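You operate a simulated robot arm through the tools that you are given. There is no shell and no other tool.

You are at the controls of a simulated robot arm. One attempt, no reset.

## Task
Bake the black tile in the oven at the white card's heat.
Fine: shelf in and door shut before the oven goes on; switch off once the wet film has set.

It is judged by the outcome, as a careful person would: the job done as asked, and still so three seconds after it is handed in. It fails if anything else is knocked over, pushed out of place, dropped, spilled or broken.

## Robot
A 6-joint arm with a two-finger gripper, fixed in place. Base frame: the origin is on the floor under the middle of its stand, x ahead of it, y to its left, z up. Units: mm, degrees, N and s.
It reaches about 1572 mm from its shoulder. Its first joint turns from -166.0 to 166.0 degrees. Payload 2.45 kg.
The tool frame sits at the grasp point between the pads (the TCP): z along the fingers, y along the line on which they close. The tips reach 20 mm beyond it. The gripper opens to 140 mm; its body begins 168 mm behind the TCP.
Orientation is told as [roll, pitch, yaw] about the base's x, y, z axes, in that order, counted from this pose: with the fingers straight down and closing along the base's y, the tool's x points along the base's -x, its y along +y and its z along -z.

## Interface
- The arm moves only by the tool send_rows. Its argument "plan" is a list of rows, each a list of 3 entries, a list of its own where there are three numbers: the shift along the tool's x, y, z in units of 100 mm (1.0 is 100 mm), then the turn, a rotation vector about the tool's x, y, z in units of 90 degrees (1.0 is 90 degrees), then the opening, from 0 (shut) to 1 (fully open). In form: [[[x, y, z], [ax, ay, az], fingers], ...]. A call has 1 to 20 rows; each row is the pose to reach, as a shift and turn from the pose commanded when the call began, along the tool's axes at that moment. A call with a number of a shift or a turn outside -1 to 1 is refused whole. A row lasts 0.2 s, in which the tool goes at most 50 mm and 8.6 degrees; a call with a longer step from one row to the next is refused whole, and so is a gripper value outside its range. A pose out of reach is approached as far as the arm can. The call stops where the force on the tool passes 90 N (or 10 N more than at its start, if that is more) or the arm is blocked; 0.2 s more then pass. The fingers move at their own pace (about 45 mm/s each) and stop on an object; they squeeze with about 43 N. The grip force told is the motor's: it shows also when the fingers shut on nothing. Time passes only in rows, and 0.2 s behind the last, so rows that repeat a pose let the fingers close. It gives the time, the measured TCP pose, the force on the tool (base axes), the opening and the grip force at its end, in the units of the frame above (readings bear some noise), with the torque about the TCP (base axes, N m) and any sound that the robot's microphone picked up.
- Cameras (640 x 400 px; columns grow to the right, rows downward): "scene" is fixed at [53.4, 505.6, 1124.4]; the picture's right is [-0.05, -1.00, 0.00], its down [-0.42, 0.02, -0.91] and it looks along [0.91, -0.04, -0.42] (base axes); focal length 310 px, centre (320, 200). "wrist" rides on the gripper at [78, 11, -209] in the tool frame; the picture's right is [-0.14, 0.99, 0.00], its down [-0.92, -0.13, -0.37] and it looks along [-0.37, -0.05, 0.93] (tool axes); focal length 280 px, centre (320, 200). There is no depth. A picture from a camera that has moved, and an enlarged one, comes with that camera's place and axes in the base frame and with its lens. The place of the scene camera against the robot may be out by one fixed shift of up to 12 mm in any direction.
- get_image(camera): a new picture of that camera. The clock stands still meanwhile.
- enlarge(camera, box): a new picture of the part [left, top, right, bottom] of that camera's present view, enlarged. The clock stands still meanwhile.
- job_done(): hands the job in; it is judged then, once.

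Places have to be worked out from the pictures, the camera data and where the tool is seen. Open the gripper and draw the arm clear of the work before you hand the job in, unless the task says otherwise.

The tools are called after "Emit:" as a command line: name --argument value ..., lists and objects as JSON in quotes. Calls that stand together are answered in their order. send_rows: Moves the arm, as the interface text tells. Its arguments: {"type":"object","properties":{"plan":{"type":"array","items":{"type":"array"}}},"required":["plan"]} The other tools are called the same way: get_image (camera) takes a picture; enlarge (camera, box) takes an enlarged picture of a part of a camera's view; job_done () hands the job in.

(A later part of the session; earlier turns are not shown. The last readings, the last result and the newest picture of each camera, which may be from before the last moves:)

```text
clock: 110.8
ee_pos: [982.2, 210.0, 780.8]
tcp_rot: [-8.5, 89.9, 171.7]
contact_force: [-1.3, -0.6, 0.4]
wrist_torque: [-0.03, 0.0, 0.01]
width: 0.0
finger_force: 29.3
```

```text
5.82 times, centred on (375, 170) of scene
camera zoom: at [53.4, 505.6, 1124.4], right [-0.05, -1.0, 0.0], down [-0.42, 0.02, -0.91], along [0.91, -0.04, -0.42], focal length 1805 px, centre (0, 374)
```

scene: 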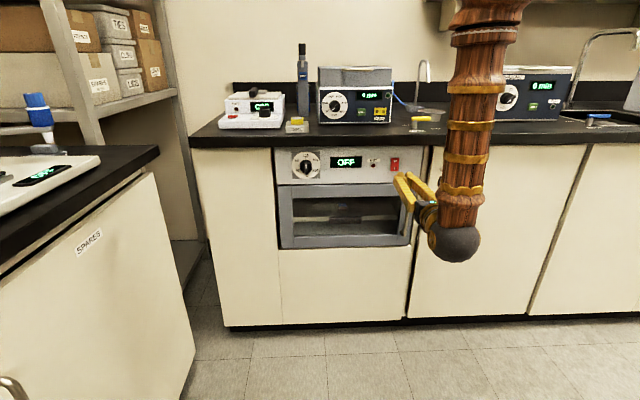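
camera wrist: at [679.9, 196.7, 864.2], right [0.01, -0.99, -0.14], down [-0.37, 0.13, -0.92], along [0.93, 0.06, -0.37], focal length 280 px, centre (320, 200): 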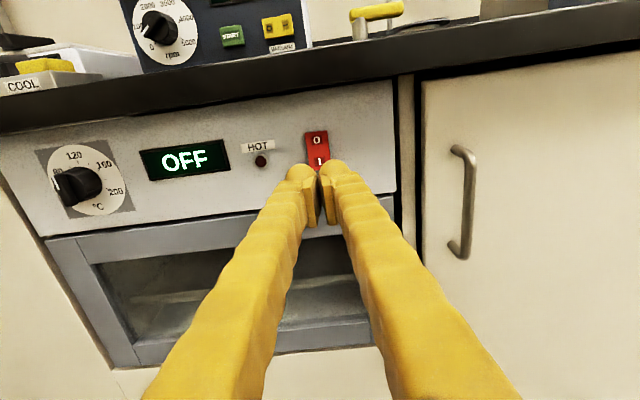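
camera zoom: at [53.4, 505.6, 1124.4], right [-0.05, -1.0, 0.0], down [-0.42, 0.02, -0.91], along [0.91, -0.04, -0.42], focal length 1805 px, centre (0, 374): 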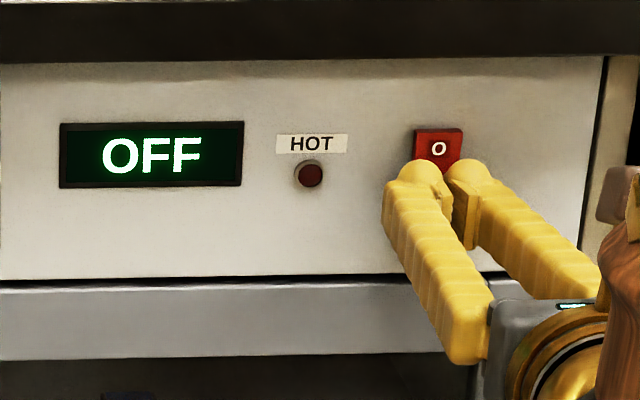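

Not pressed yet. A few more millimetres in small steps.

Emit:
send_rows --plan '[[[0, 0, 0.015], [0, 0, 0], 0], [[0, 0, 0.03], [0, 0, 0], 0], [[0, 0, 0.04], [0, 0, 0], 0]]'

Emit:
enlarge --camera "scene" --box '[320, 145, 430, 195]'

```text
clock: 111.7
ee_pos: [980.3, 209.5, 780.7]
tcp_rot: [12.5, 89.9, -167.1]
contact_force: [-20.8, -0.7, 5.0]
wrist_torque: [0.07, -0.39, -0.05]
width: 6.0
finger_force: 29.4
stopped in row 3: the force on the tool passed its limit at 98 N (the readings are from after the stop); the commanded pose is now the measured one
```

```text
5.82 times, centred on (375, 170) of scene
camera zoom: at [53.4, 505.6, 1124.4], right [-0.05, -1.0, 0.0], down [-0.42, 0.02, -0.91], along [0.91, -0.04, -0.42], focal length 1805 px, centre (0, 374)
```

zoom: 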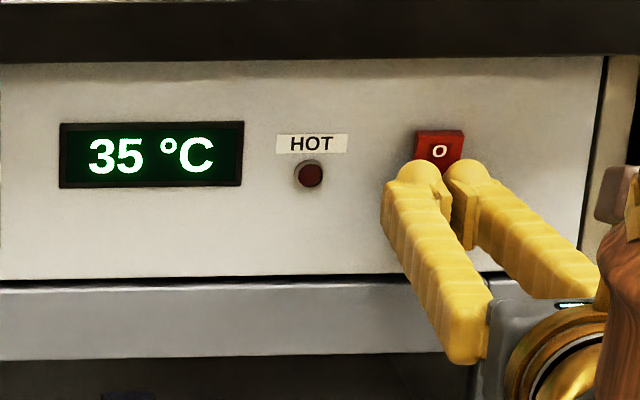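

The oven is on (35 °C showing). I'll back off, raise to the "O" half's height and wait there, watching the tile film through the glass.

Emit:
send_rows --plan '[[[0, 0, -0.05], [0, 0, 0], 0], [[0, 0, -0.15], [0, 0, 0], 0], [[0.15, 0, -0.3], [0, 0, 0], 0], [[0.34, 0, -0.35], [0, 0, 0], 0]]'

Emit:
enlarge --camera "scene" --box '[280, 145, 420, 250]'

Emit:
enlarge --camera "scene" --box '[330, 195, 370, 225]'

Emit:
enlarge --camera "wrist" --box '[0, 60, 400, 300]'

```text
clock: 112.7
ee_pos: [947.1, 209.3, 815.5]
tcp_rot: [10.1, 89.8, -169.7]
contact_force: [-0.4, 0.3, -1.2]
wrist_torque: [-0.01, 0.01, 0.01]
width: 0.1
finger_force: 29.6
```

```text
3.81 times, centred on (350, 198) of scene
camera zoom: at [53.4, 505.6, 1124.4], right [-0.05, -1.0, 0.0], down [-0.42, 0.02, -0.91], along [0.91, -0.04, -0.42], focal length 1182 px, centre (206, 210)
```

zoom: 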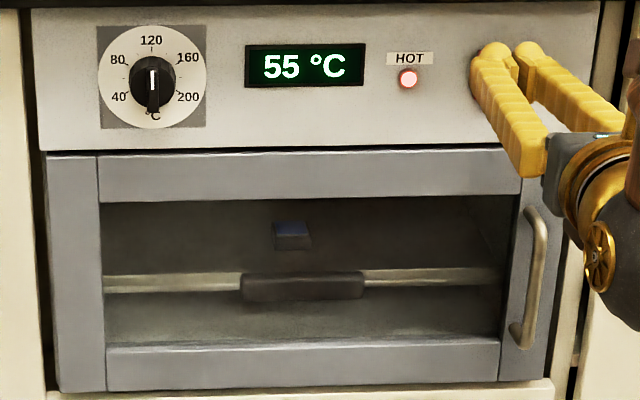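

```text
13.33 times, centred on (350, 210) of scene
camera zoom: at [53.4, 505.6, 1124.4], right [-0.05, -1.0, 0.0], down [-0.42, 0.02, -0.91], along [0.91, -0.04, -0.42], focal length 4136 px, centre (-80, 67)
```

zoom: 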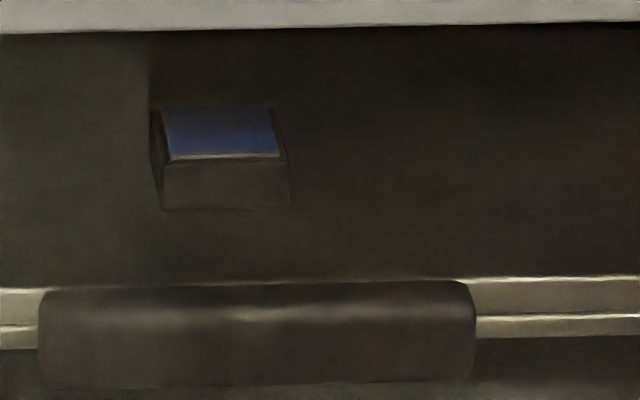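

```text
1.60 times, centred on (200, 180) of wrist
camera zoom: at [738.2, 197.0, 894.3], right [0.0, -0.99, -0.14], down [-0.37, 0.13, -0.92], along [0.93, 0.06, -0.37], focal length 449 px, centre (512, 232)
```

zoom: 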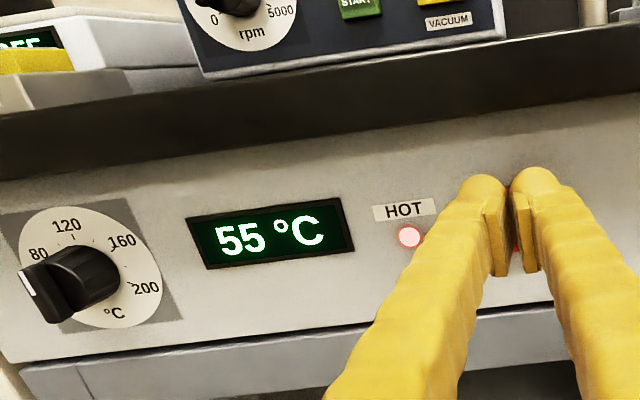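

Heating (55 °C); the film is still the wet blue. Wait in short steps and watch it.

Emit:
send_rows --plan '[[[0, 0, 0], [0, 0, 0], 0], [[0, 0, 0], [0, 0, 0], 0], [[0, 0, 0], [0, 0, 0], 0], [[0, 0, 0], [0, 0, 0], 0]]'

Emit:
enlarge --camera "scene" --box '[280, 145, 420, 250]'

Emit:
enlarge --camera "scene" --box '[330, 195, 370, 225]'

```text
clock: 113.7
ee_pos: [947.3, 209.0, 813.9]
tcp_rot: [13.4, 89.8, -166.3]
contact_force: [0.0, -0.1, 0.7]
wrist_torque: [0.01, 0.0, -0.02]
width: 0.0
finger_force: 29.4
```

```text
3.81 times, centred on (350, 198) of scene
camera zoom: at [53.4, 505.6, 1124.4], right [-0.05, -1.0, 0.0], down [-0.42, 0.02, -0.91], along [0.91, -0.04, -0.42], focal length 1182 px, centre (206, 210)
```

zoom: 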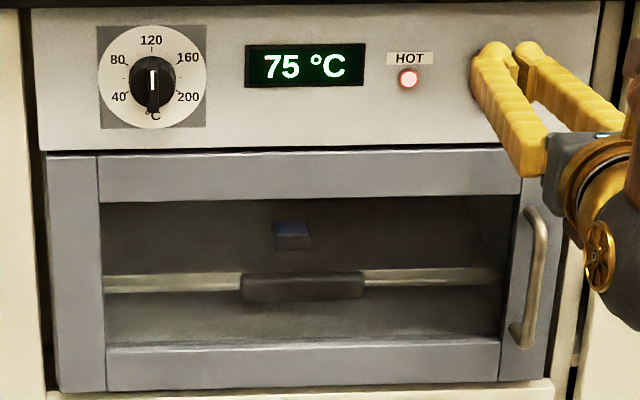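

```text
13.33 times, centred on (350, 210) of scene
camera zoom: at [53.4, 505.6, 1124.4], right [-0.05, -1.0, 0.0], down [-0.42, 0.02, -0.91], along [0.91, -0.04, -0.42], focal length 4136 px, centre (-80, 67)
```

zoom: 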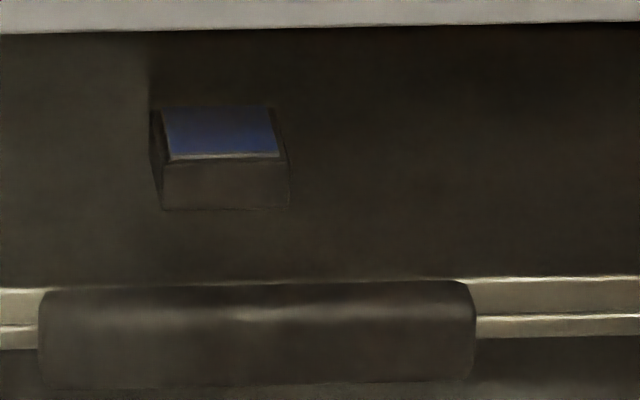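

75 °C and rising 20 °C/s. The film looks the same; wait on.

Emit:
send_rows --plan '[[[0, 0, 0], [0, 0, 0], 0], [[0, 0, 0], [0, 0, 0], 0], [[0, 0, 0], [0, 0, 0], 0], [[0, 0, 0], [0, 0, 0], 0], [[0, 0, 0], [0, 0, 0], 0], [[0, 0, 0], [0, 0, 0], 0], [[0, 0, 0], [0, 0, 0], 0], [[0, 0, 0], [0, 0, 0], 0], [[0, 0, 0], [0, 0, 0], 0]]'

Emit:
enlarge --camera "scene" --box '[280, 145, 420, 250]'

Emit:
enlarge --camera "scene" --box '[330, 195, 370, 225]'

```text
clock: 115.7
ee_pos: [946.6, 210.2, 815.4]
tcp_rot: [13.1, 89.7, -166.6]
contact_force: [-0.2, -0.4, 0.7]
wrist_torque: [-0.02, -0.01, 0.02]
width: 0.0
finger_force: 29.4
```

```text
3.81 times, centred on (350, 198) of scene
camera zoom: at [53.4, 505.6, 1124.4], right [-0.05, -1.0, 0.0], down [-0.42, 0.02, -0.91], along [0.91, -0.04, -0.42], focal length 1182 px, centre (206, 210)
```

zoom: 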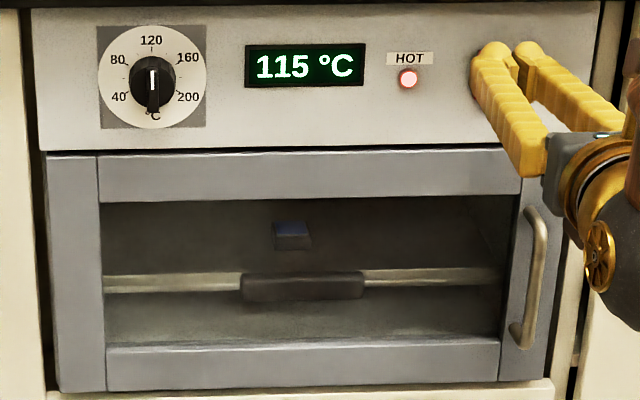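

```text
13.33 times, centred on (350, 210) of scene
camera zoom: at [53.4, 505.6, 1124.4], right [-0.05, -1.0, 0.0], down [-0.42, 0.02, -0.91], along [0.91, -0.04, -0.42], focal length 4136 px, centre (-80, 67)
```

zoom: 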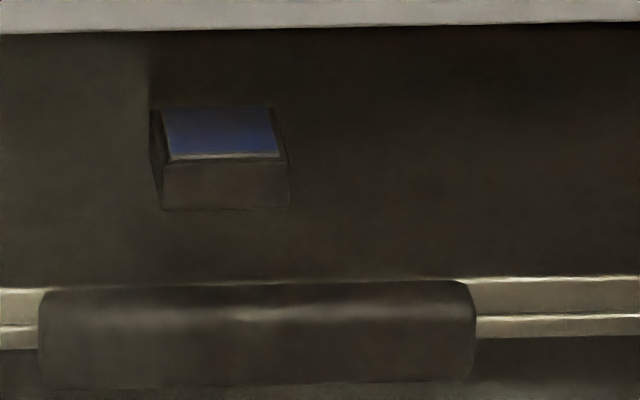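

115 °C now and the film is still blue/wet. I'll keep waiting in about 1 s steps and check that the display settles at 120.

Emit:
send_rows --plan '[[[0, 0, 0], [0, 0, 0], 0], [[0, 0, 0], [0, 0, 0], 0], [[0, 0, 0], [0, 0, 0], 0], [[0, 0, 0], [0, 0, 0], 0]]'

Emit:
enlarge --camera "scene" --box '[280, 145, 420, 250]'

Emit:
enlarge --camera "scene" --box '[330, 195, 370, 225]'

```text
clock: 116.7
ee_pos: [947.5, 209.4, 815.2]
tcp_rot: [13.1, 89.9, -166.6]
contact_force: [0.6, 0.0, -0.1]
wrist_torque: [0.0, -0.03, 0.0]
width: 0.1
finger_force: 29.0
```

```text
3.81 times, centred on (350, 198) of scene
camera zoom: at [53.4, 505.6, 1124.4], right [-0.05, -1.0, 0.0], down [-0.42, 0.02, -0.91], along [0.91, -0.04, -0.42], focal length 1182 px, centre (206, 210)
```

zoom: 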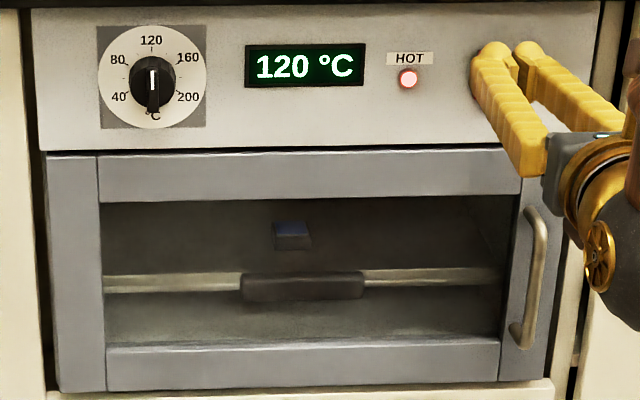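

```text
13.33 times, centred on (350, 210) of scene
camera zoom: at [53.4, 505.6, 1124.4], right [-0.05, -1.0, 0.0], down [-0.42, 0.02, -0.91], along [0.91, -0.04, -0.42], focal length 4136 px, centre (-80, 67)
```

zoom: 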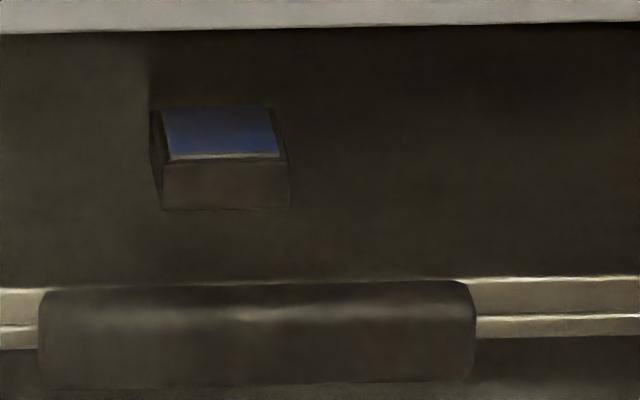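

The oven holds at 120 °C. Film still blue; continue waiting in short steps.

Emit:
send_rows --plan '[[[0, 0, 0], [0, 0, 0], 0], [[0, 0, 0], [0, 0, 0], 0], [[0, 0, 0], [0, 0, 0], 0], [[0, 0, 0], [0, 0, 0], 0], [[0, 0, 0], [0, 0, 0], 0], [[0, 0, 0], [0, 0, 0], 0]]'

Emit:
enlarge --camera "scene" --box '[330, 195, 370, 225]'

```text
clock: 118.0
ee_pos: [947.2, 208.7, 815.0]
tcp_rot: [13.2, 89.8, -166.3]
contact_force: [1.0, 0.3, -0.4]
wrist_torque: [0.04, 0.01, 0.02]
width: 0.0
finger_force: 29.2
```

```text
13.33 times, centred on (350, 210) of scene
camera zoom: at [53.4, 505.6, 1124.4], right [-0.05, -1.0, 0.0], down [-0.42, 0.02, -0.91], along [0.91, -0.04, -0.42], focal length 4136 px, centre (-80, 67)
```

zoom: 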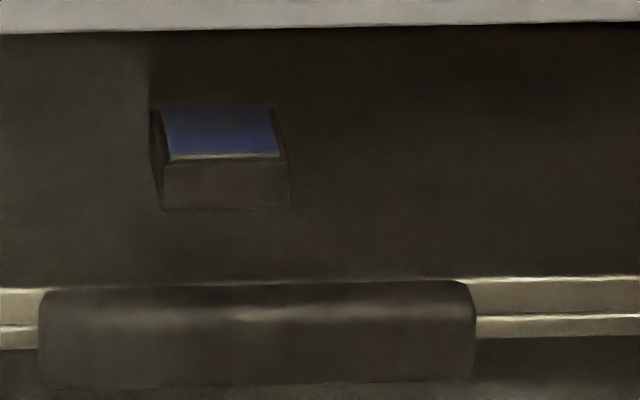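

No change yet. Waiting another ~1.4 s and looking again.

Emit:
send_rows --plan '[[[0, 0, 0], [0, 0, 0], 0], [[0, 0, 0], [0, 0, 0], 0], [[0, 0, 0], [0, 0, 0], 0], [[0, 0, 0], [0, 0, 0], 0], [[0, 0, 0], [0, 0, 0], 0], [[0, 0, 0], [0, 0, 0], 0]]'

Emit:
enlarge --camera "scene" --box '[330, 195, 370, 225]'

Emit:
enlarge --camera "scene" --box '[280, 145, 420, 250]'

```text
clock: 119.5
ee_pos: [946.6, 210.7, 814.6]
tcp_rot: [13.3, 89.7, -166.4]
contact_force: [-0.7, -0.1, 0.3]
wrist_torque: [-0.02, 0.0, 0.0]
width: 0.3
finger_force: 29.2
```

```text
13.33 times, centred on (350, 210) of scene
camera zoom: at [53.4, 505.6, 1124.4], right [-0.05, -1.0, 0.0], down [-0.42, 0.02, -0.91], along [0.91, -0.04, -0.42], focal length 4136 px, centre (-80, 67)
```

zoom: 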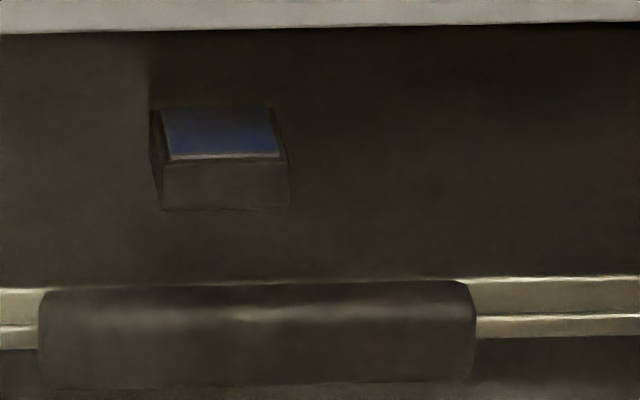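

```text
3.81 times, centred on (350, 198) of scene
camera zoom: at [53.4, 505.6, 1124.4], right [-0.05, -1.0, 0.0], down [-0.42, 0.02, -0.91], along [0.91, -0.04, -0.42], focal length 1182 px, centre (206, 210)
```

zoom: 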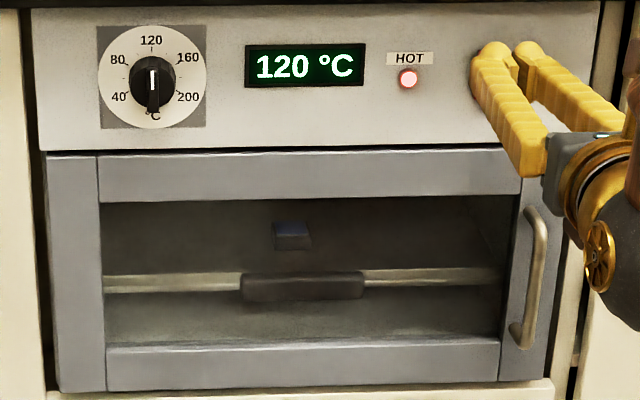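

The film may be darkening slightly. Keep watching in about 1 s steps.

Emit:
send_rows --plan '[[[0, 0, 0], [0, 0, 0], 0], [[0, 0, 0], [0, 0, 0], 0], [[0, 0, 0], [0, 0, 0], 0], [[0, 0, 0], [0, 0, 0], 0]]'

Emit:
enlarge --camera "scene" --box '[330, 195, 370, 225]'

```text
clock: 120.5
ee_pos: [947.6, 209.0, 815.0]
tcp_rot: [13.3, 89.8, -166.4]
contact_force: [-0.3, 0.0, -0.4]
wrist_torque: [-0.02, 0.03, 0.0]
width: 0.0
finger_force: 29.5
```

```text
13.33 times, centred on (350, 210) of scene
camera zoom: at [53.4, 505.6, 1124.4], right [-0.05, -1.0, 0.0], down [-0.42, 0.02, -0.91], along [0.91, -0.04, -0.42], focal length 4136 px, centre (-80, 67)
```

zoom: 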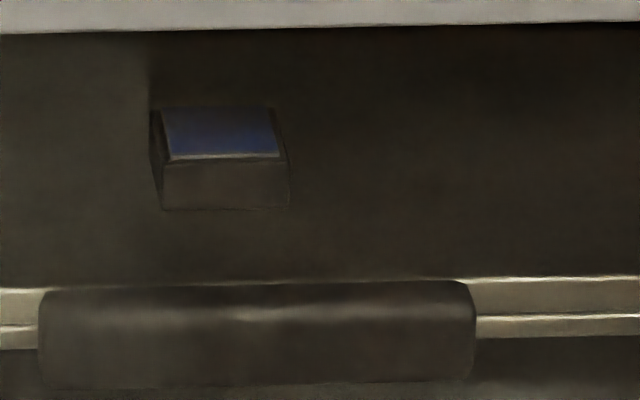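

Still bluish. Continue.

Emit:
send_rows --plan '[[[0, 0, 0], [0, 0, 0], 0], [[0, 0, 0], [0, 0, 0], 0], [[0, 0, 0], [0, 0, 0], 0], [[0, 0, 0], [0, 0, 0], 0], [[0, 0, 0], [0, 0, 0], 0], [[0, 0, 0], [0, 0, 0], 0], [[0, 0, 0], [0, 0, 0], 0]]'

Emit:
enlarge --camera "scene" --box '[330, 195, 370, 225]'

```text
clock: 122.0
ee_pos: [948.6, 208.1, 815.5]
tcp_rot: [13.2, 89.8, -166.5]
contact_force: [0.0, 1.5, -0.4]
wrist_torque: [0.02, -0.01, 0.02]
width: 0.0
finger_force: 29.7
```

```text
13.33 times, centred on (350, 210) of scene
camera zoom: at [53.4, 505.6, 1124.4], right [-0.05, -1.0, 0.0], down [-0.42, 0.02, -0.91], along [0.91, -0.04, -0.42], focal length 4136 px, centre (-80, 67)
```

zoom: 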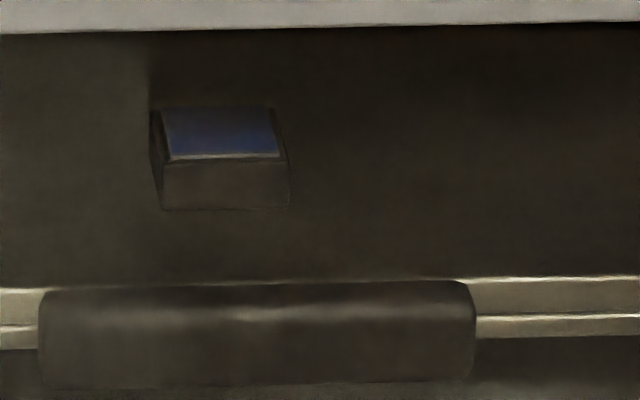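

Changing slowly if at all. Continue with further looks.

Emit:
send_rows --plan '[[[0, 0, 0], [0, 0, 0], 0], [[0, 0, 0], [0, 0, 0], 0], [[0, 0, 0], [0, 0, 0], 0], [[0, 0, 0], [0, 0, 0], 0], [[0, 0, 0], [0, 0, 0], 0], [[0, 0, 0], [0, 0, 0], 0], [[0, 0, 0], [0, 0, 0], 0], [[0, 0, 0], [0, 0, 0], 0], [[0, 0, 0], [0, 0, 0], 0]]'

Emit:
enlarge --camera "scene" --box '[330, 195, 370, 225]'

Emit:
enlarge --camera "scene" --box '[280, 145, 420, 250]'

```text
clock: 124.0
ee_pos: [948.6, 208.6, 815.3]
tcp_rot: [13.4, 89.8, -166.3]
contact_force: [0.5, -0.6, 0.6]
wrist_torque: [0.02, 0.0, -0.01]
width: 0.2
finger_force: 29.2
```

```text
13.33 times, centred on (350, 210) of scene
camera zoom: at [53.4, 505.6, 1124.4], right [-0.05, -1.0, 0.0], down [-0.42, 0.02, -0.91], along [0.91, -0.04, -0.42], focal length 4136 px, centre (-80, 67)
```

zoom: 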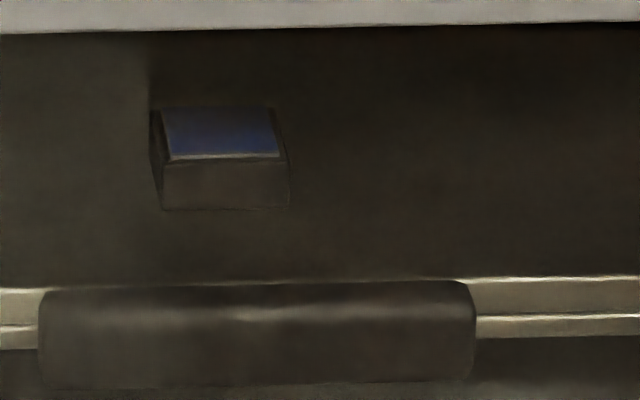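

```text
3.81 times, centred on (350, 198) of scene
camera zoom: at [53.4, 505.6, 1124.4], right [-0.05, -1.0, 0.0], down [-0.42, 0.02, -0.91], along [0.91, -0.04, -0.42], focal length 1182 px, centre (206, 210)
```

zoom: 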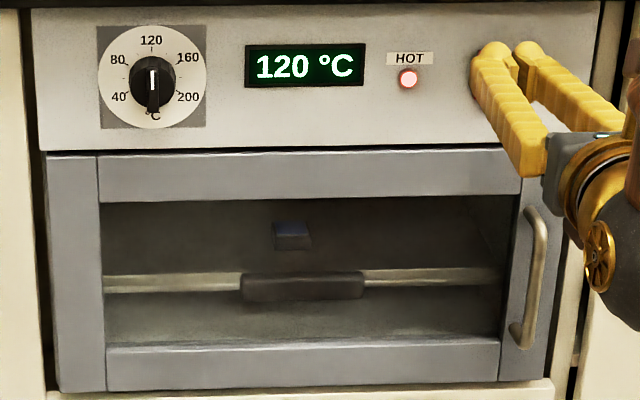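

The change is hard to judge in that dim view. I'll sidestep 100 mm left so the wrist camera sees the tile through the glass between the fingers.

Emit:
send_rows --plan '[[[0, -0.35, -0.1], [0, 0, 0], 0], [[0, -0.75, -0.1], [0, 0, 0], 0], [[0, -1.0, -0.1], [0, 0, 0], 0]]'

Emit:
get_image --camera "wrist"

Emit:
enlarge --camera "wrist" --box '[270, 270, 370, 340]'

```text
clock: 124.8
ee_pos: [937.7, 309.7, 813.9]
tcp_rot: [9.0, 89.8, -170.7]
contact_force: [-0.6, -0.3, 0.0]
wrist_torque: [0.0, 0.0, -0.03]
width: 0.2
finger_force: 30.1
```

```text
taken
camera wrist: at [728.7, 296.8, 894.1], right [0.01, -0.99, -0.14], down [-0.37, 0.13, -0.92], along [0.93, 0.06, -0.37], focal length 280 px, centre (320, 200)
```

wrist: 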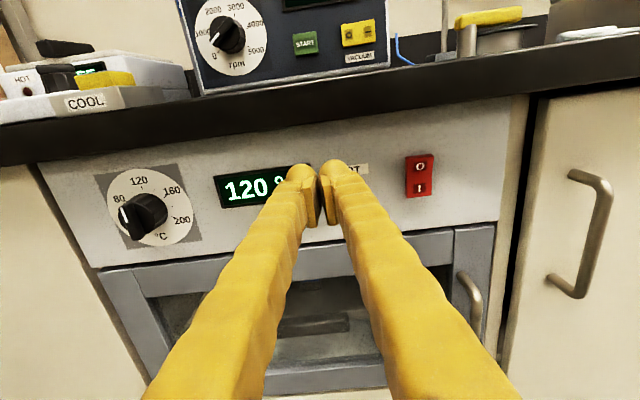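

```text
5.71 times, centred on (320, 305) of wrist
camera zoom: at [728.7, 296.8, 894.1], right [0.01, -0.99, -0.14], down [-0.37, 0.13, -0.92], along [0.93, 0.06, -0.37], focal length 1602 px, centre (320, -400)
```

zoom: 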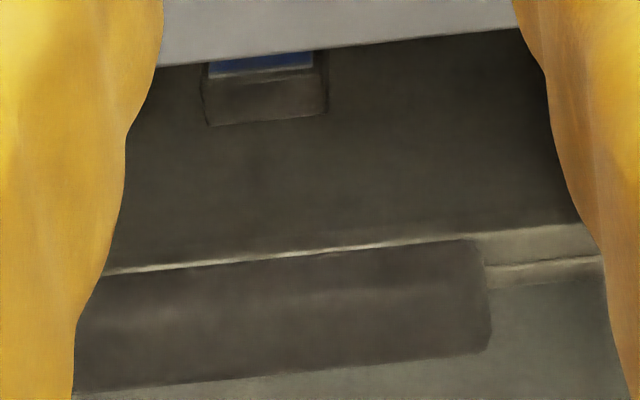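

The tile is half hidden behind the door's top rail; lower the hand 60 mm for a direct view.

Emit:
send_rows --plan '[[[-0.3, 0, 0], [0, 0, 0], 0], [[-0.6, 0, 0], [0, 0, 0], 0]]'

Emit:
enlarge --camera "wrist" --box '[270, 220, 370, 290]'

Emit:
enlarge --camera "scene" --box '[330, 195, 370, 225]'

```text
clock: 125.5
ee_pos: [937.1, 310.6, 754.0]
tcp_rot: [5.4, 89.9, -174.3]
contact_force: [-0.3, 0.1, 0.0]
wrist_torque: [0.0, -0.02, 0.02]
width: 0.0
finger_force: 28.9
```

```text
5.71 times, centred on (320, 255) of wrist
camera zoom: at [727.8, 297.2, 834.3], right [0.01, -0.99, -0.14], down [-0.37, 0.13, -0.92], along [0.93, 0.06, -0.37], focal length 1602 px, centre (320, -114)
```

zoom: 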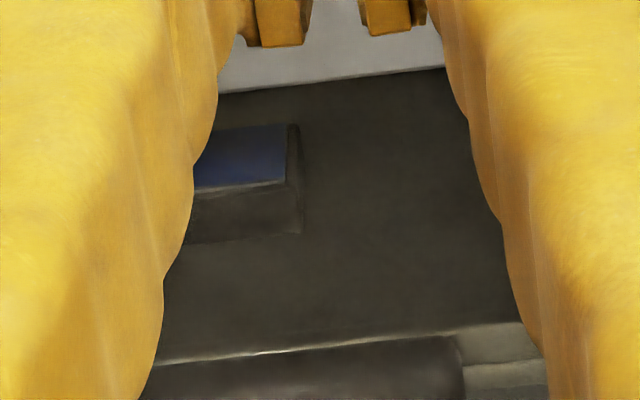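

```text
13.33 times, centred on (350, 210) of scene
camera zoom: at [53.4, 505.6, 1124.4], right [-0.05, -1.0, 0.0], down [-0.42, 0.02, -0.91], along [0.91, -0.04, -0.42], focal length 4136 px, centre (-80, 67)
```

zoom: 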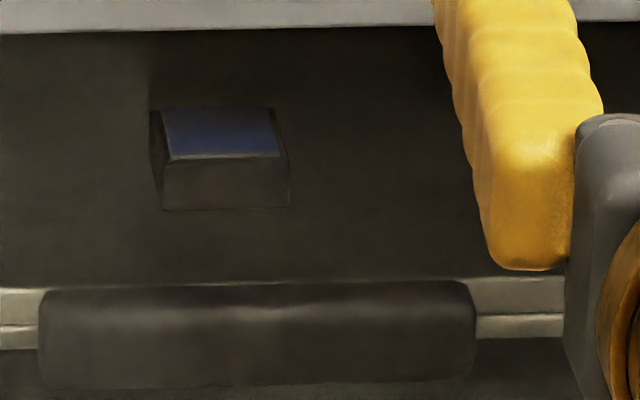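

The film is gradually dulling from blue. I'll keep monitoring both views.

Emit:
send_rows --plan '[[[0, -0.2, 0], [0, 0, 0], 0], [[0, -0.2, 0], [0, 0, 0], 0], [[0, -0.2, 0], [0, 0, 0], 0], [[0, -0.2, 0], [0, 0, 0], 0], [[0, -0.2, 0], [0, 0, 0], 0], [[0, -0.2, 0], [0, 0, 0], 0], [[0, -0.2, 0], [0, 0, 0], 0]]'

Emit:
enlarge --camera "wrist" --box '[270, 220, 370, 290]'

Emit:
enlarge --camera "scene" --box '[330, 195, 370, 225]'

```text
clock: 127.0
ee_pos: [935.9, 330.3, 753.7]
tcp_rot: [13.9, 89.8, -165.8]
contact_force: [-0.7, -0.4, 0.0]
wrist_torque: [0.02, -0.01, 0.01]
width: 0.0
finger_force: 29.9
```

```text
5.71 times, centred on (320, 255) of wrist
camera zoom: at [727.2, 316.9, 834.2], right [0.01, -0.99, -0.14], down [-0.37, 0.13, -0.92], along [0.93, 0.06, -0.37], focal length 1602 px, centre (320, -114)
```

zoom: 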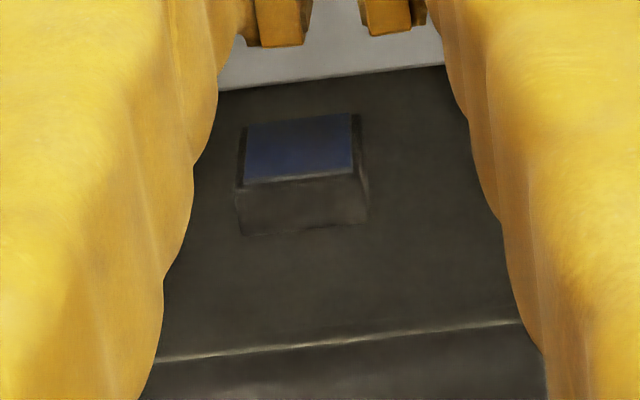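

```text
13.33 times, centred on (350, 210) of scene
camera zoom: at [53.4, 505.6, 1124.4], right [-0.05, -1.0, 0.0], down [-0.42, 0.02, -0.91], along [0.91, -0.04, -0.42], focal length 4136 px, centre (-80, 67)
```

zoom: 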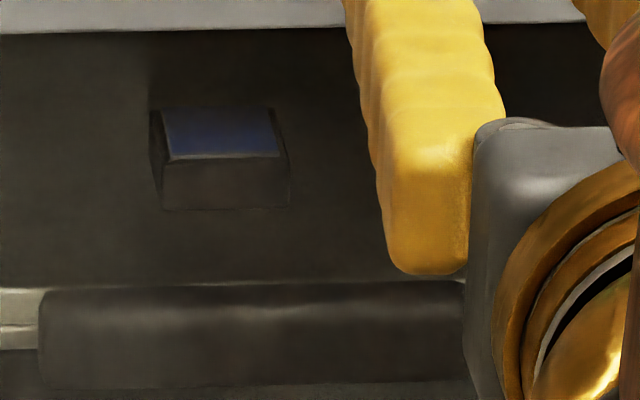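

Now the whole film is visible between the fingers. Keep waiting here with about 2 s steps.

Emit:
send_rows --plan '[[[0, 0, 0], [0, 0, 0], 0], [[0, 0, 0], [0, 0, 0], 0], [[0, 0, 0], [0, 0, 0], 0], [[0, 0, 0], [0, 0, 0], 0], [[0, 0, 0], [0, 0, 0], 0], [[0, 0, 0], [0, 0, 0], 0], [[0, 0, 0], [0, 0, 0], 0], [[0, 0, 0], [0, 0, 0], 0], [[0, 0, 0], [0, 0, 0], 0]]'

Emit:
enlarge --camera "wrist" --box '[270, 220, 370, 290]'

Emit:
enlarge --camera "scene" --box '[330, 195, 370, 225]'

```text
clock: 129.1
ee_pos: [936.1, 328.5, 754.7]
tcp_rot: [14.0, 89.8, -165.7]
contact_force: [0.6, -0.5, 0.1]
wrist_torque: [0.0, 0.0, 0.0]
width: 0.0
finger_force: 29.9
```

```text
5.71 times, centred on (320, 255) of wrist
camera zoom: at [727.2, 316.9, 834.2], right [0.01, -0.99, -0.14], down [-0.37, 0.13, -0.92], along [0.93, 0.06, -0.37], focal length 1602 px, centre (320, -114)
```

zoom: 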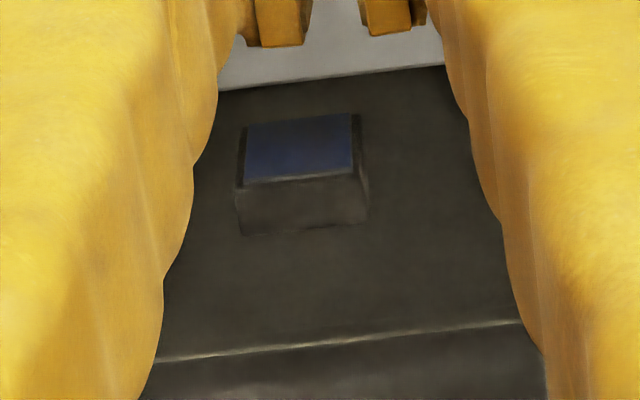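

```text
13.33 times, centred on (350, 210) of scene
camera zoom: at [53.4, 505.6, 1124.4], right [-0.05, -1.0, 0.0], down [-0.42, 0.02, -0.91], along [0.91, -0.04, -0.42], focal length 4136 px, centre (-80, 67)
```

zoom: 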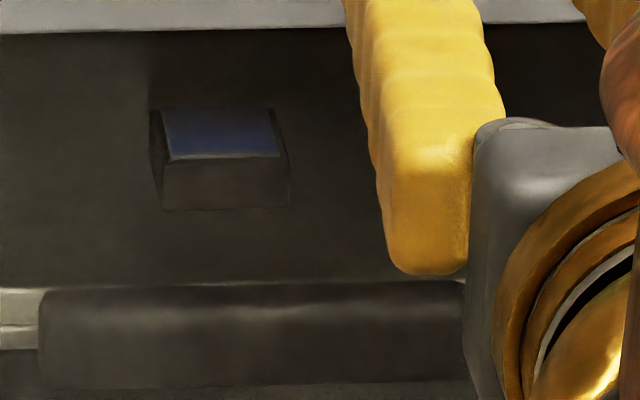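

Still bluish, slowly dulling. Another 2–3 s.

Emit:
send_rows --plan '[[[0, 0, 0], [0, 0, 0], 0], [[0, 0, 0], [0, 0, 0], 0], [[0, 0, 0], [0, 0, 0], 0], [[0, 0, 0], [0, 0, 0], 0], [[0, 0, 0], [0, 0, 0], 0], [[0, 0, 0], [0, 0, 0], 0], [[0, 0, 0], [0, 0, 0], 0], [[0, 0, 0], [0, 0, 0], 0], [[0, 0, 0], [0, 0, 0], 0], [[0, 0, 0], [0, 0, 0], 0], [[0, 0, 0], [0, 0, 0], 0], [[0, 0, 0], [0, 0, 0], 0]]'

Emit:
enlarge --camera "wrist" --box '[270, 220, 370, 290]'

Emit:
enlarge --camera "scene" --box '[280, 145, 420, 250]'

```text
clock: 131.7
ee_pos: [936.3, 330.2, 754.0]
tcp_rot: [14.1, 89.7, -165.6]
contact_force: [-0.7, -0.6, 0.0]
wrist_torque: [-0.02, 0.02, -0.02]
width: 0.1
finger_force: 29.7
```

```text
5.71 times, centred on (320, 255) of wrist
camera zoom: at [727.2, 316.9, 834.2], right [0.0, -0.99, -0.14], down [-0.37, 0.13, -0.92], along [0.93, 0.06, -0.37], focal length 1602 px, centre (320, -114)
```

zoom: 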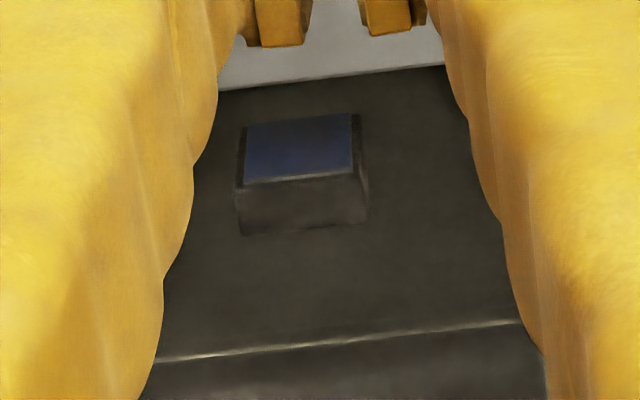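

```text
3.81 times, centred on (350, 198) of scene
camera zoom: at [53.4, 505.6, 1124.4], right [-0.05, -1.0, 0.0], down [-0.42, 0.02, -0.91], along [0.91, -0.04, -0.42], focal length 1182 px, centre (206, 210)
```

zoom: 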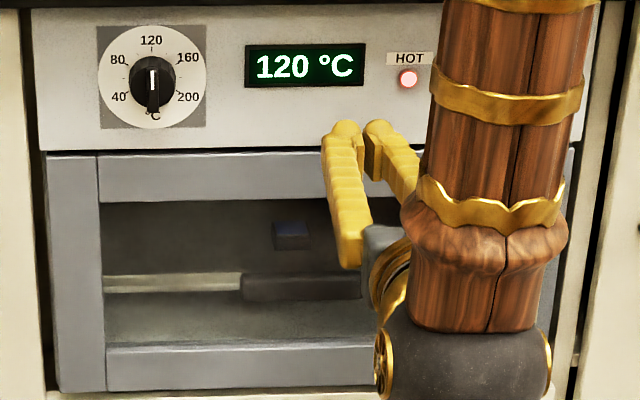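

Slowly dulling. Continue waiting and comparing.

Emit:
send_rows --plan '[[[0, 0, 0], [0, 0, 0], 0], [[0, 0, 0], [0, 0, 0], 0], [[0, 0, 0], [0, 0, 0], 0], [[0, 0, 0], [0, 0, 0], 0], [[0, 0, 0], [0, 0, 0], 0], [[0, 0, 0], [0, 0, 0], 0], [[0, 0, 0], [0, 0, 0], 0], [[0, 0, 0], [0, 0, 0], 0], [[0, 0, 0], [0, 0, 0], 0], [[0, 0, 0], [0, 0, 0], 0], [[0, 0, 0], [0, 0, 0], 0], [[0, 0, 0], [0, 0, 0], 0]]'

Emit:
enlarge --camera "wrist" --box '[270, 220, 370, 290]'

Emit:
enlarge --camera "scene" --box '[330, 195, 370, 225]'

```text
clock: 134.2
ee_pos: [936.0, 329.6, 754.9]
tcp_rot: [14.0, 89.9, -165.8]
contact_force: [-0.3, 0.0, -0.2]
wrist_torque: [0.01, 0.0, -0.03]
width: 0.0
finger_force: 28.9
```

```text
5.71 times, centred on (320, 255) of wrist
camera zoom: at [727.2, 316.9, 834.2], right [0.0, -0.99, -0.14], down [-0.37, 0.13, -0.92], along [0.93, 0.06, -0.37], focal length 1602 px, centre (320, -114)
```

zoom: 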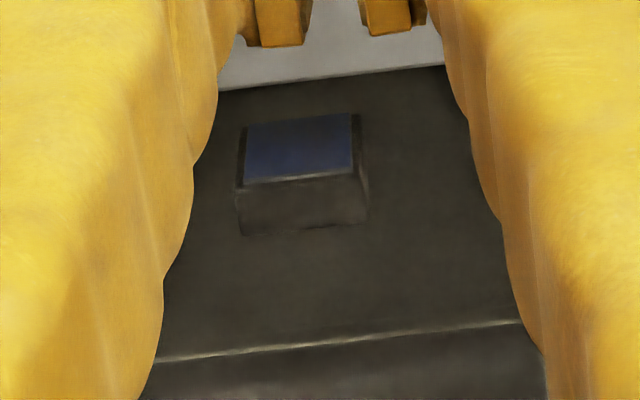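

```text
13.33 times, centred on (350, 210) of scene
camera zoom: at [53.4, 505.6, 1124.4], right [-0.05, -1.0, 0.0], down [-0.42, 0.02, -0.91], along [0.91, -0.04, -0.42], focal length 4136 px, centre (-80, 67)
```

zoom: 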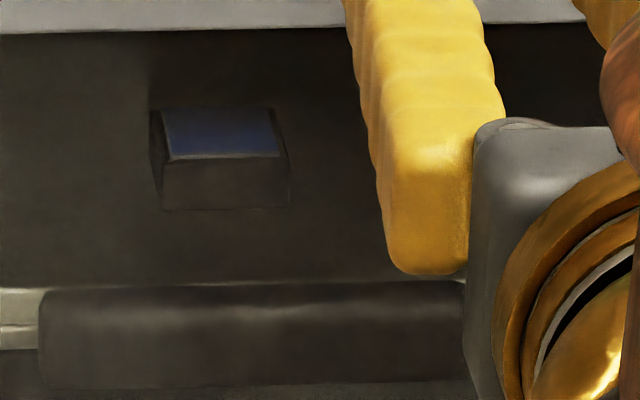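

Still blue-grey. I'll wait a full 4 s this time.

Emit:
send_rows --plan '[[[0, 0, 0], [0, 0, 0], 0], [[0, 0, 0], [0, 0, 0], 0], [[0, 0, 0], [0, 0, 0], 0], [[0, 0, 0], [0, 0, 0], 0], [[0, 0, 0], [0, 0, 0], 0], [[0, 0, 0], [0, 0, 0], 0], [[0, 0, 0], [0, 0, 0], 0], [[0, 0, 0], [0, 0, 0], 0], [[0, 0, 0], [0, 0, 0], 0], [[0, 0, 0], [0, 0, 0], 0], [[0, 0, 0], [0, 0, 0], 0], [[0, 0, 0], [0, 0, 0], 0], [[0, 0, 0], [0, 0, 0], 0], [[0, 0, 0], [0, 0, 0], 0], [[0, 0, 0], [0, 0, 0], 0], [[0, 0, 0], [0, 0, 0], 0], [[0, 0, 0], [0, 0, 0], 0], [[0, 0, 0], [0, 0, 0], 0]]'

Emit:
enlarge --camera "wrist" --box '[270, 220, 370, 290]'

Emit:
enlarge --camera "scene" --box '[330, 195, 370, 225]'

```text
clock: 138.1
ee_pos: [936.0, 329.5, 753.5]
tcp_rot: [13.9, 89.8, -165.8]
contact_force: [-0.5, -0.3, -0.9]
wrist_torque: [0.0, -0.02, -0.04]
width: 0.0
finger_force: 29.3
```

```text
5.71 times, centred on (320, 255) of wrist
camera zoom: at [727.2, 316.9, 834.2], right [0.0, -0.99, -0.14], down [-0.37, 0.13, -0.92], along [0.93, 0.06, -0.37], focal length 1602 px, centre (320, -114)
```

zoom: 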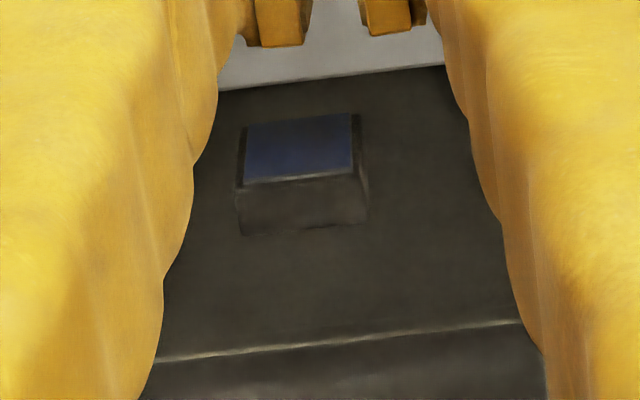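

```text
13.33 times, centred on (350, 210) of scene
camera zoom: at [53.4, 505.6, 1124.4], right [-0.05, -1.0, 0.0], down [-0.42, 0.02, -0.91], along [0.91, -0.04, -0.42], focal length 4136 px, centre (-80, 67)
```

zoom: 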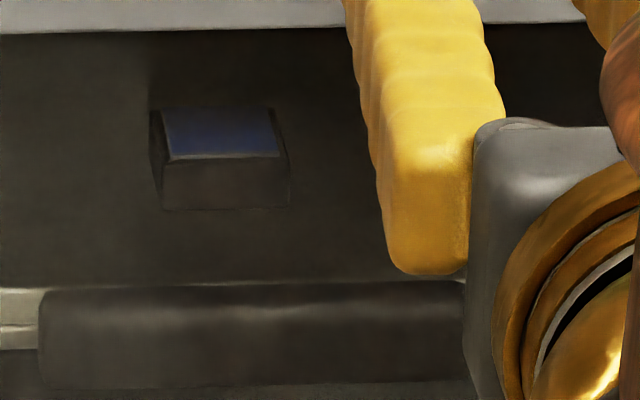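

I need a more careful look at the film surface itself; zoom in tightly in both cameras.

Emit:
enlarge --camera "wrist" --box '[304, 236, 332, 256]'

Emit:
enlarge --camera "scene" --box '[338, 201, 350, 209]'

```text
16.00 times, centred on (318, 246) of wrist
camera zoom: at [727.2, 316.9, 834.2], right [0.0, -0.99, -0.14], down [-0.37, 0.13, -0.92], along [0.93, 0.06, -0.37], focal length 4486 px, centre (352, -536)
```

zoom: 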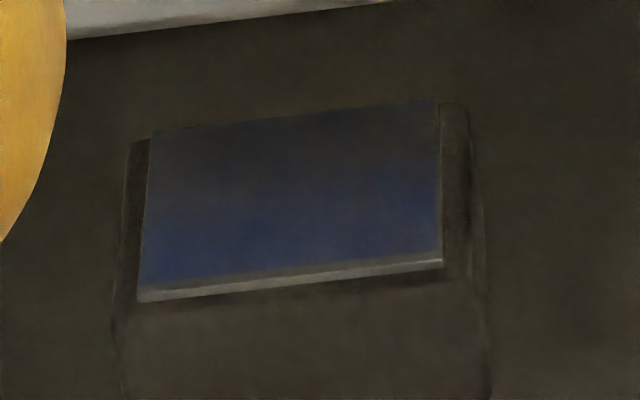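

```text
16.00 times, centred on (344, 205) of scene
camera zoom: at [53.4, 505.6, 1124.4], right [-0.05, -1.0, 0.0], down [-0.42, 0.02, -0.91], along [0.91, -0.04, -0.42], focal length 4963 px, centre (-64, 120)
```

zoom: 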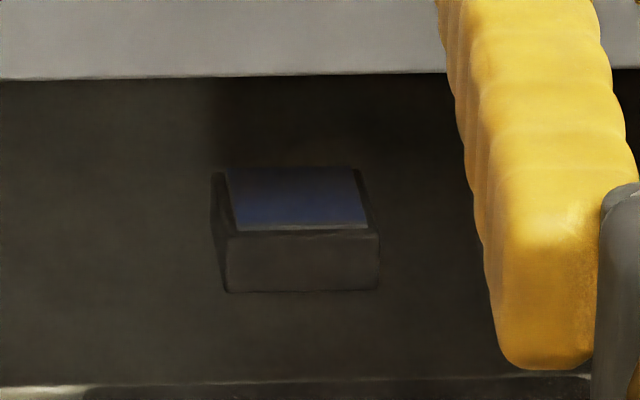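

I have a good reference at this zoom. Wait ~3 s more and compare the same view.

Emit:
send_rows --plan '[[[0, 0, 0], [0, 0, 0], 0], [[0, 0, 0], [0, 0, 0], 0], [[0, 0, 0], [0, 0, 0], 0], [[0, 0, 0], [0, 0, 0], 0], [[0, 0, 0], [0, 0, 0], 0], [[0, 0, 0], [0, 0, 0], 0], [[0, 0, 0], [0, 0, 0], 0], [[0, 0, 0], [0, 0, 0], 0], [[0, 0, 0], [0, 0, 0], 0], [[0, 0, 0], [0, 0, 0], 0], [[0, 0, 0], [0, 0, 0], 0], [[0, 0, 0], [0, 0, 0], 0], [[0, 0, 0], [0, 0, 0], 0], [[0, 0, 0], [0, 0, 0], 0]]'

Emit:
enlarge --camera "wrist" --box '[304, 236, 332, 256]'

Emit:
enlarge --camera "scene" --box '[338, 201, 350, 209]'

```text
clock: 141.1
ee_pos: [934.7, 329.1, 754.3]
tcp_rot: [13.9, 89.8, -165.8]
contact_force: [0.6, 0.0, 0.5]
wrist_torque: [-0.01, -0.01, 0.04]
width: 0.0
finger_force: 29.7
```

```text
16.00 times, centred on (318, 246) of wrist
camera zoom: at [727.2, 316.9, 834.2], right [0.01, -0.99, -0.14], down [-0.37, 0.13, -0.92], along [0.93, 0.06, -0.37], focal length 4486 px, centre (352, -536)
```

zoom: 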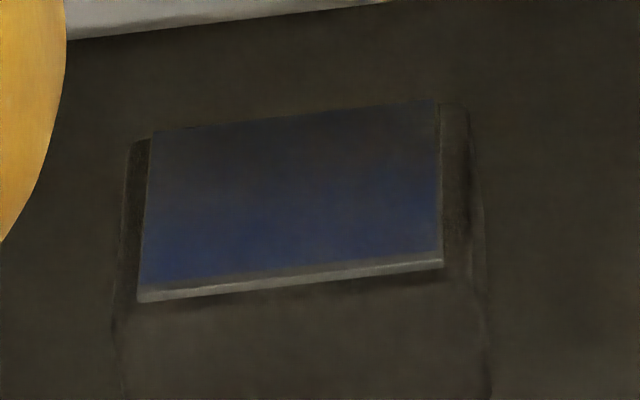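

```text
16.00 times, centred on (344, 205) of scene
camera zoom: at [53.4, 505.6, 1124.4], right [-0.05, -1.0, 0.0], down [-0.42, 0.02, -0.91], along [0.91, -0.04, -0.42], focal length 4963 px, centre (-64, 120)
```

zoom: 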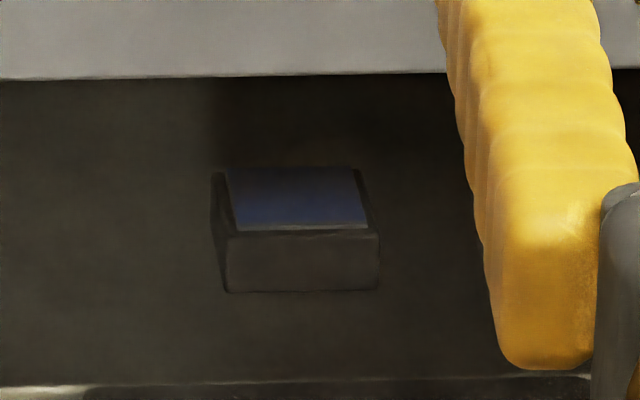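

Slight darkening only. Wait 4 s more.

Emit:
send_rows --plan '[[[0, 0, 0], [0, 0, 0], 0], [[0, 0, 0], [0, 0, 0], 0], [[0, 0, 0], [0, 0, 0], 0], [[0, 0, 0], [0, 0, 0], 0], [[0, 0, 0], [0, 0, 0], 0], [[0, 0, 0], [0, 0, 0], 0], [[0, 0, 0], [0, 0, 0], 0], [[0, 0, 0], [0, 0, 0], 0], [[0, 0, 0], [0, 0, 0], 0], [[0, 0, 0], [0, 0, 0], 0], [[0, 0, 0], [0, 0, 0], 0], [[0, 0, 0], [0, 0, 0], 0], [[0, 0, 0], [0, 0, 0], 0], [[0, 0, 0], [0, 0, 0], 0], [[0, 0, 0], [0, 0, 0], 0], [[0, 0, 0], [0, 0, 0], 0], [[0, 0, 0], [0, 0, 0], 0], [[0, 0, 0], [0, 0, 0], 0], [[0, 0, 0], [0, 0, 0], 0]]'

Emit:
enlarge --camera "wrist" --box '[304, 236, 332, 256]'

Emit:
enlarge --camera "scene" --box '[338, 201, 350, 209]'

```text
clock: 145.1
ee_pos: [935.5, 329.1, 754.3]
tcp_rot: [13.8, 89.8, -165.8]
contact_force: [-0.2, 0.3, -1.4]
wrist_torque: [0.05, 0.03, 0.01]
width: 0.0
finger_force: 29.4
```

```text
16.00 times, centred on (318, 246) of wrist
camera zoom: at [727.2, 316.9, 834.2], right [0.0, -0.99, -0.14], down [-0.37, 0.13, -0.92], along [0.93, 0.06, -0.37], focal length 4486 px, centre (352, -536)
```

zoom: 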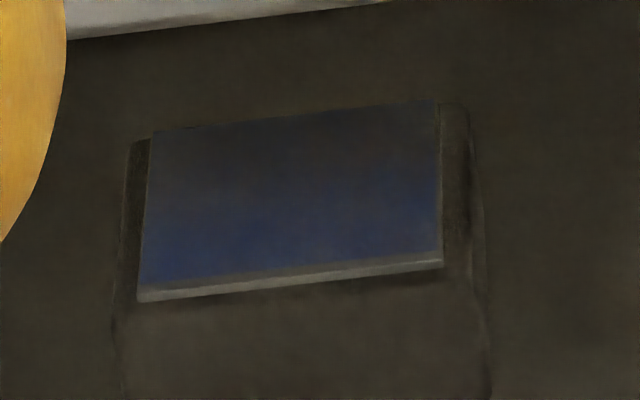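

```text
16.00 times, centred on (344, 205) of scene
camera zoom: at [53.4, 505.6, 1124.4], right [-0.05, -1.0, 0.0], down [-0.42, 0.02, -0.91], along [0.91, -0.04, -0.42], focal length 4963 px, centre (-64, 120)
```

zoom: 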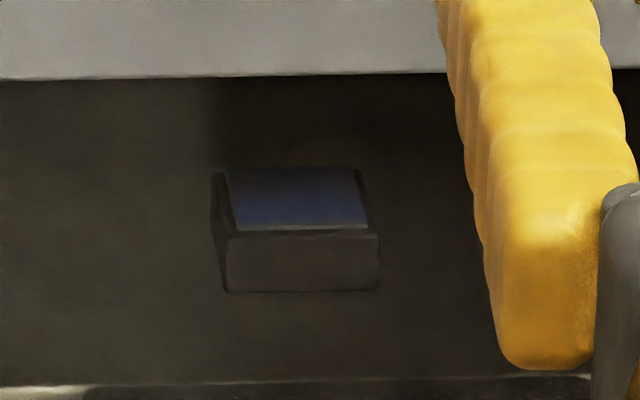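

The last two looks are nearly identical. For a fair comparison with the first looks, I'll return the hand to the earlier spot by the switch and take the same scene view.

Emit:
send_rows --plan '[[[0.3, 0.25, 0], [0, 0, 0], 0], [[0.6, 0.6, 0], [0, 0, 0], 0], [[0.6, 1.0, 0], [0, 0, 0], 0]]'

Emit:
send_rows --plan '[[[0, 0.2, 0.11], [0, 0, 0], 0]]'

Emit:
enlarge --camera "scene" --box '[330, 195, 370, 225]'

Emit:
enlarge --camera "scene" --box '[280, 145, 420, 250]'

Emit:
enlarge --camera "scene" --box '[338, 201, 350, 209]'

```text
clock: 145.8
ee_pos: [937.5, 229.3, 814.9]
tcp_rot: [14.3, 89.9, -165.3]
contact_force: [-0.2, -0.1, -0.2]
wrist_torque: [0.0, 0.0, -0.01]
width: 0.0
finger_force: 29.5
```

```text
clock: 146.2
ee_pos: [948.2, 208.4, 814.2]
tcp_rot: [12.3, 89.8, -167.3]
contact_force: [-0.1, 0.8, 0.2]
wrist_torque: [-0.01, 0.03, 0.04]
width: 0.1
finger_force: 29.7
```

```text
13.33 times, centred on (350, 210) of scene
camera zoom: at [53.4, 505.6, 1124.4], right [-0.05, -1.0, 0.0], down [-0.42, 0.02, -0.91], along [0.91, -0.04, -0.42], focal length 4136 px, centre (-80, 67)
```

zoom: 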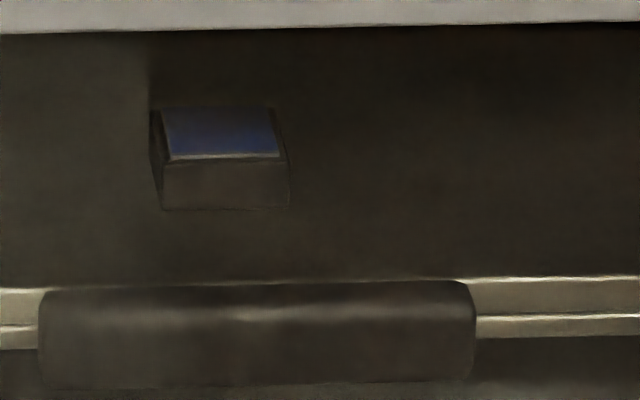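

```text
3.81 times, centred on (350, 198) of scene
camera zoom: at [53.4, 505.6, 1124.4], right [-0.05, -1.0, 0.0], down [-0.42, 0.02, -0.91], along [0.91, -0.04, -0.42], focal length 1182 px, centre (206, 210)
```

zoom: 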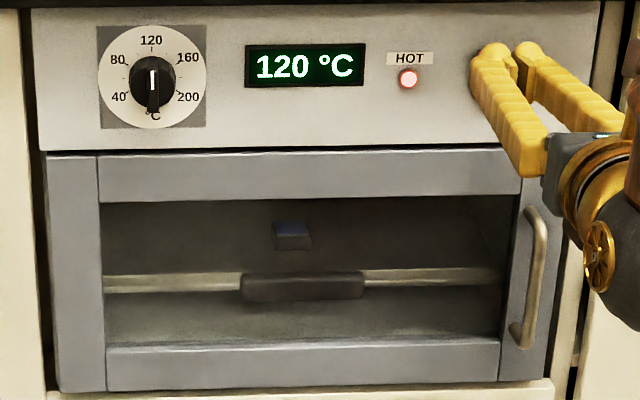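

```text
16.00 times, centred on (344, 205) of scene
camera zoom: at [53.4, 505.6, 1124.4], right [-0.05, -1.0, 0.0], down [-0.42, 0.02, -0.91], along [0.91, -0.04, -0.42], focal length 4963 px, centre (-64, 120)
```

zoom: 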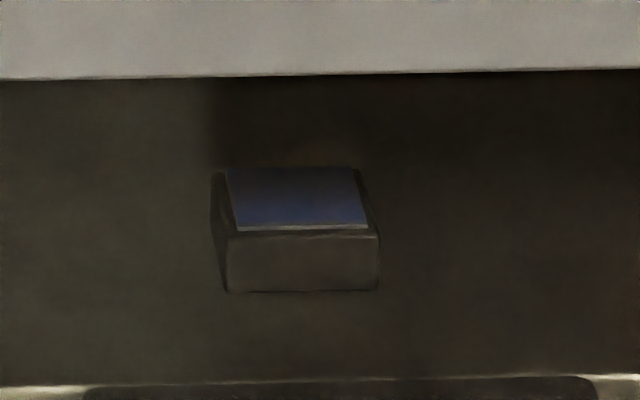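

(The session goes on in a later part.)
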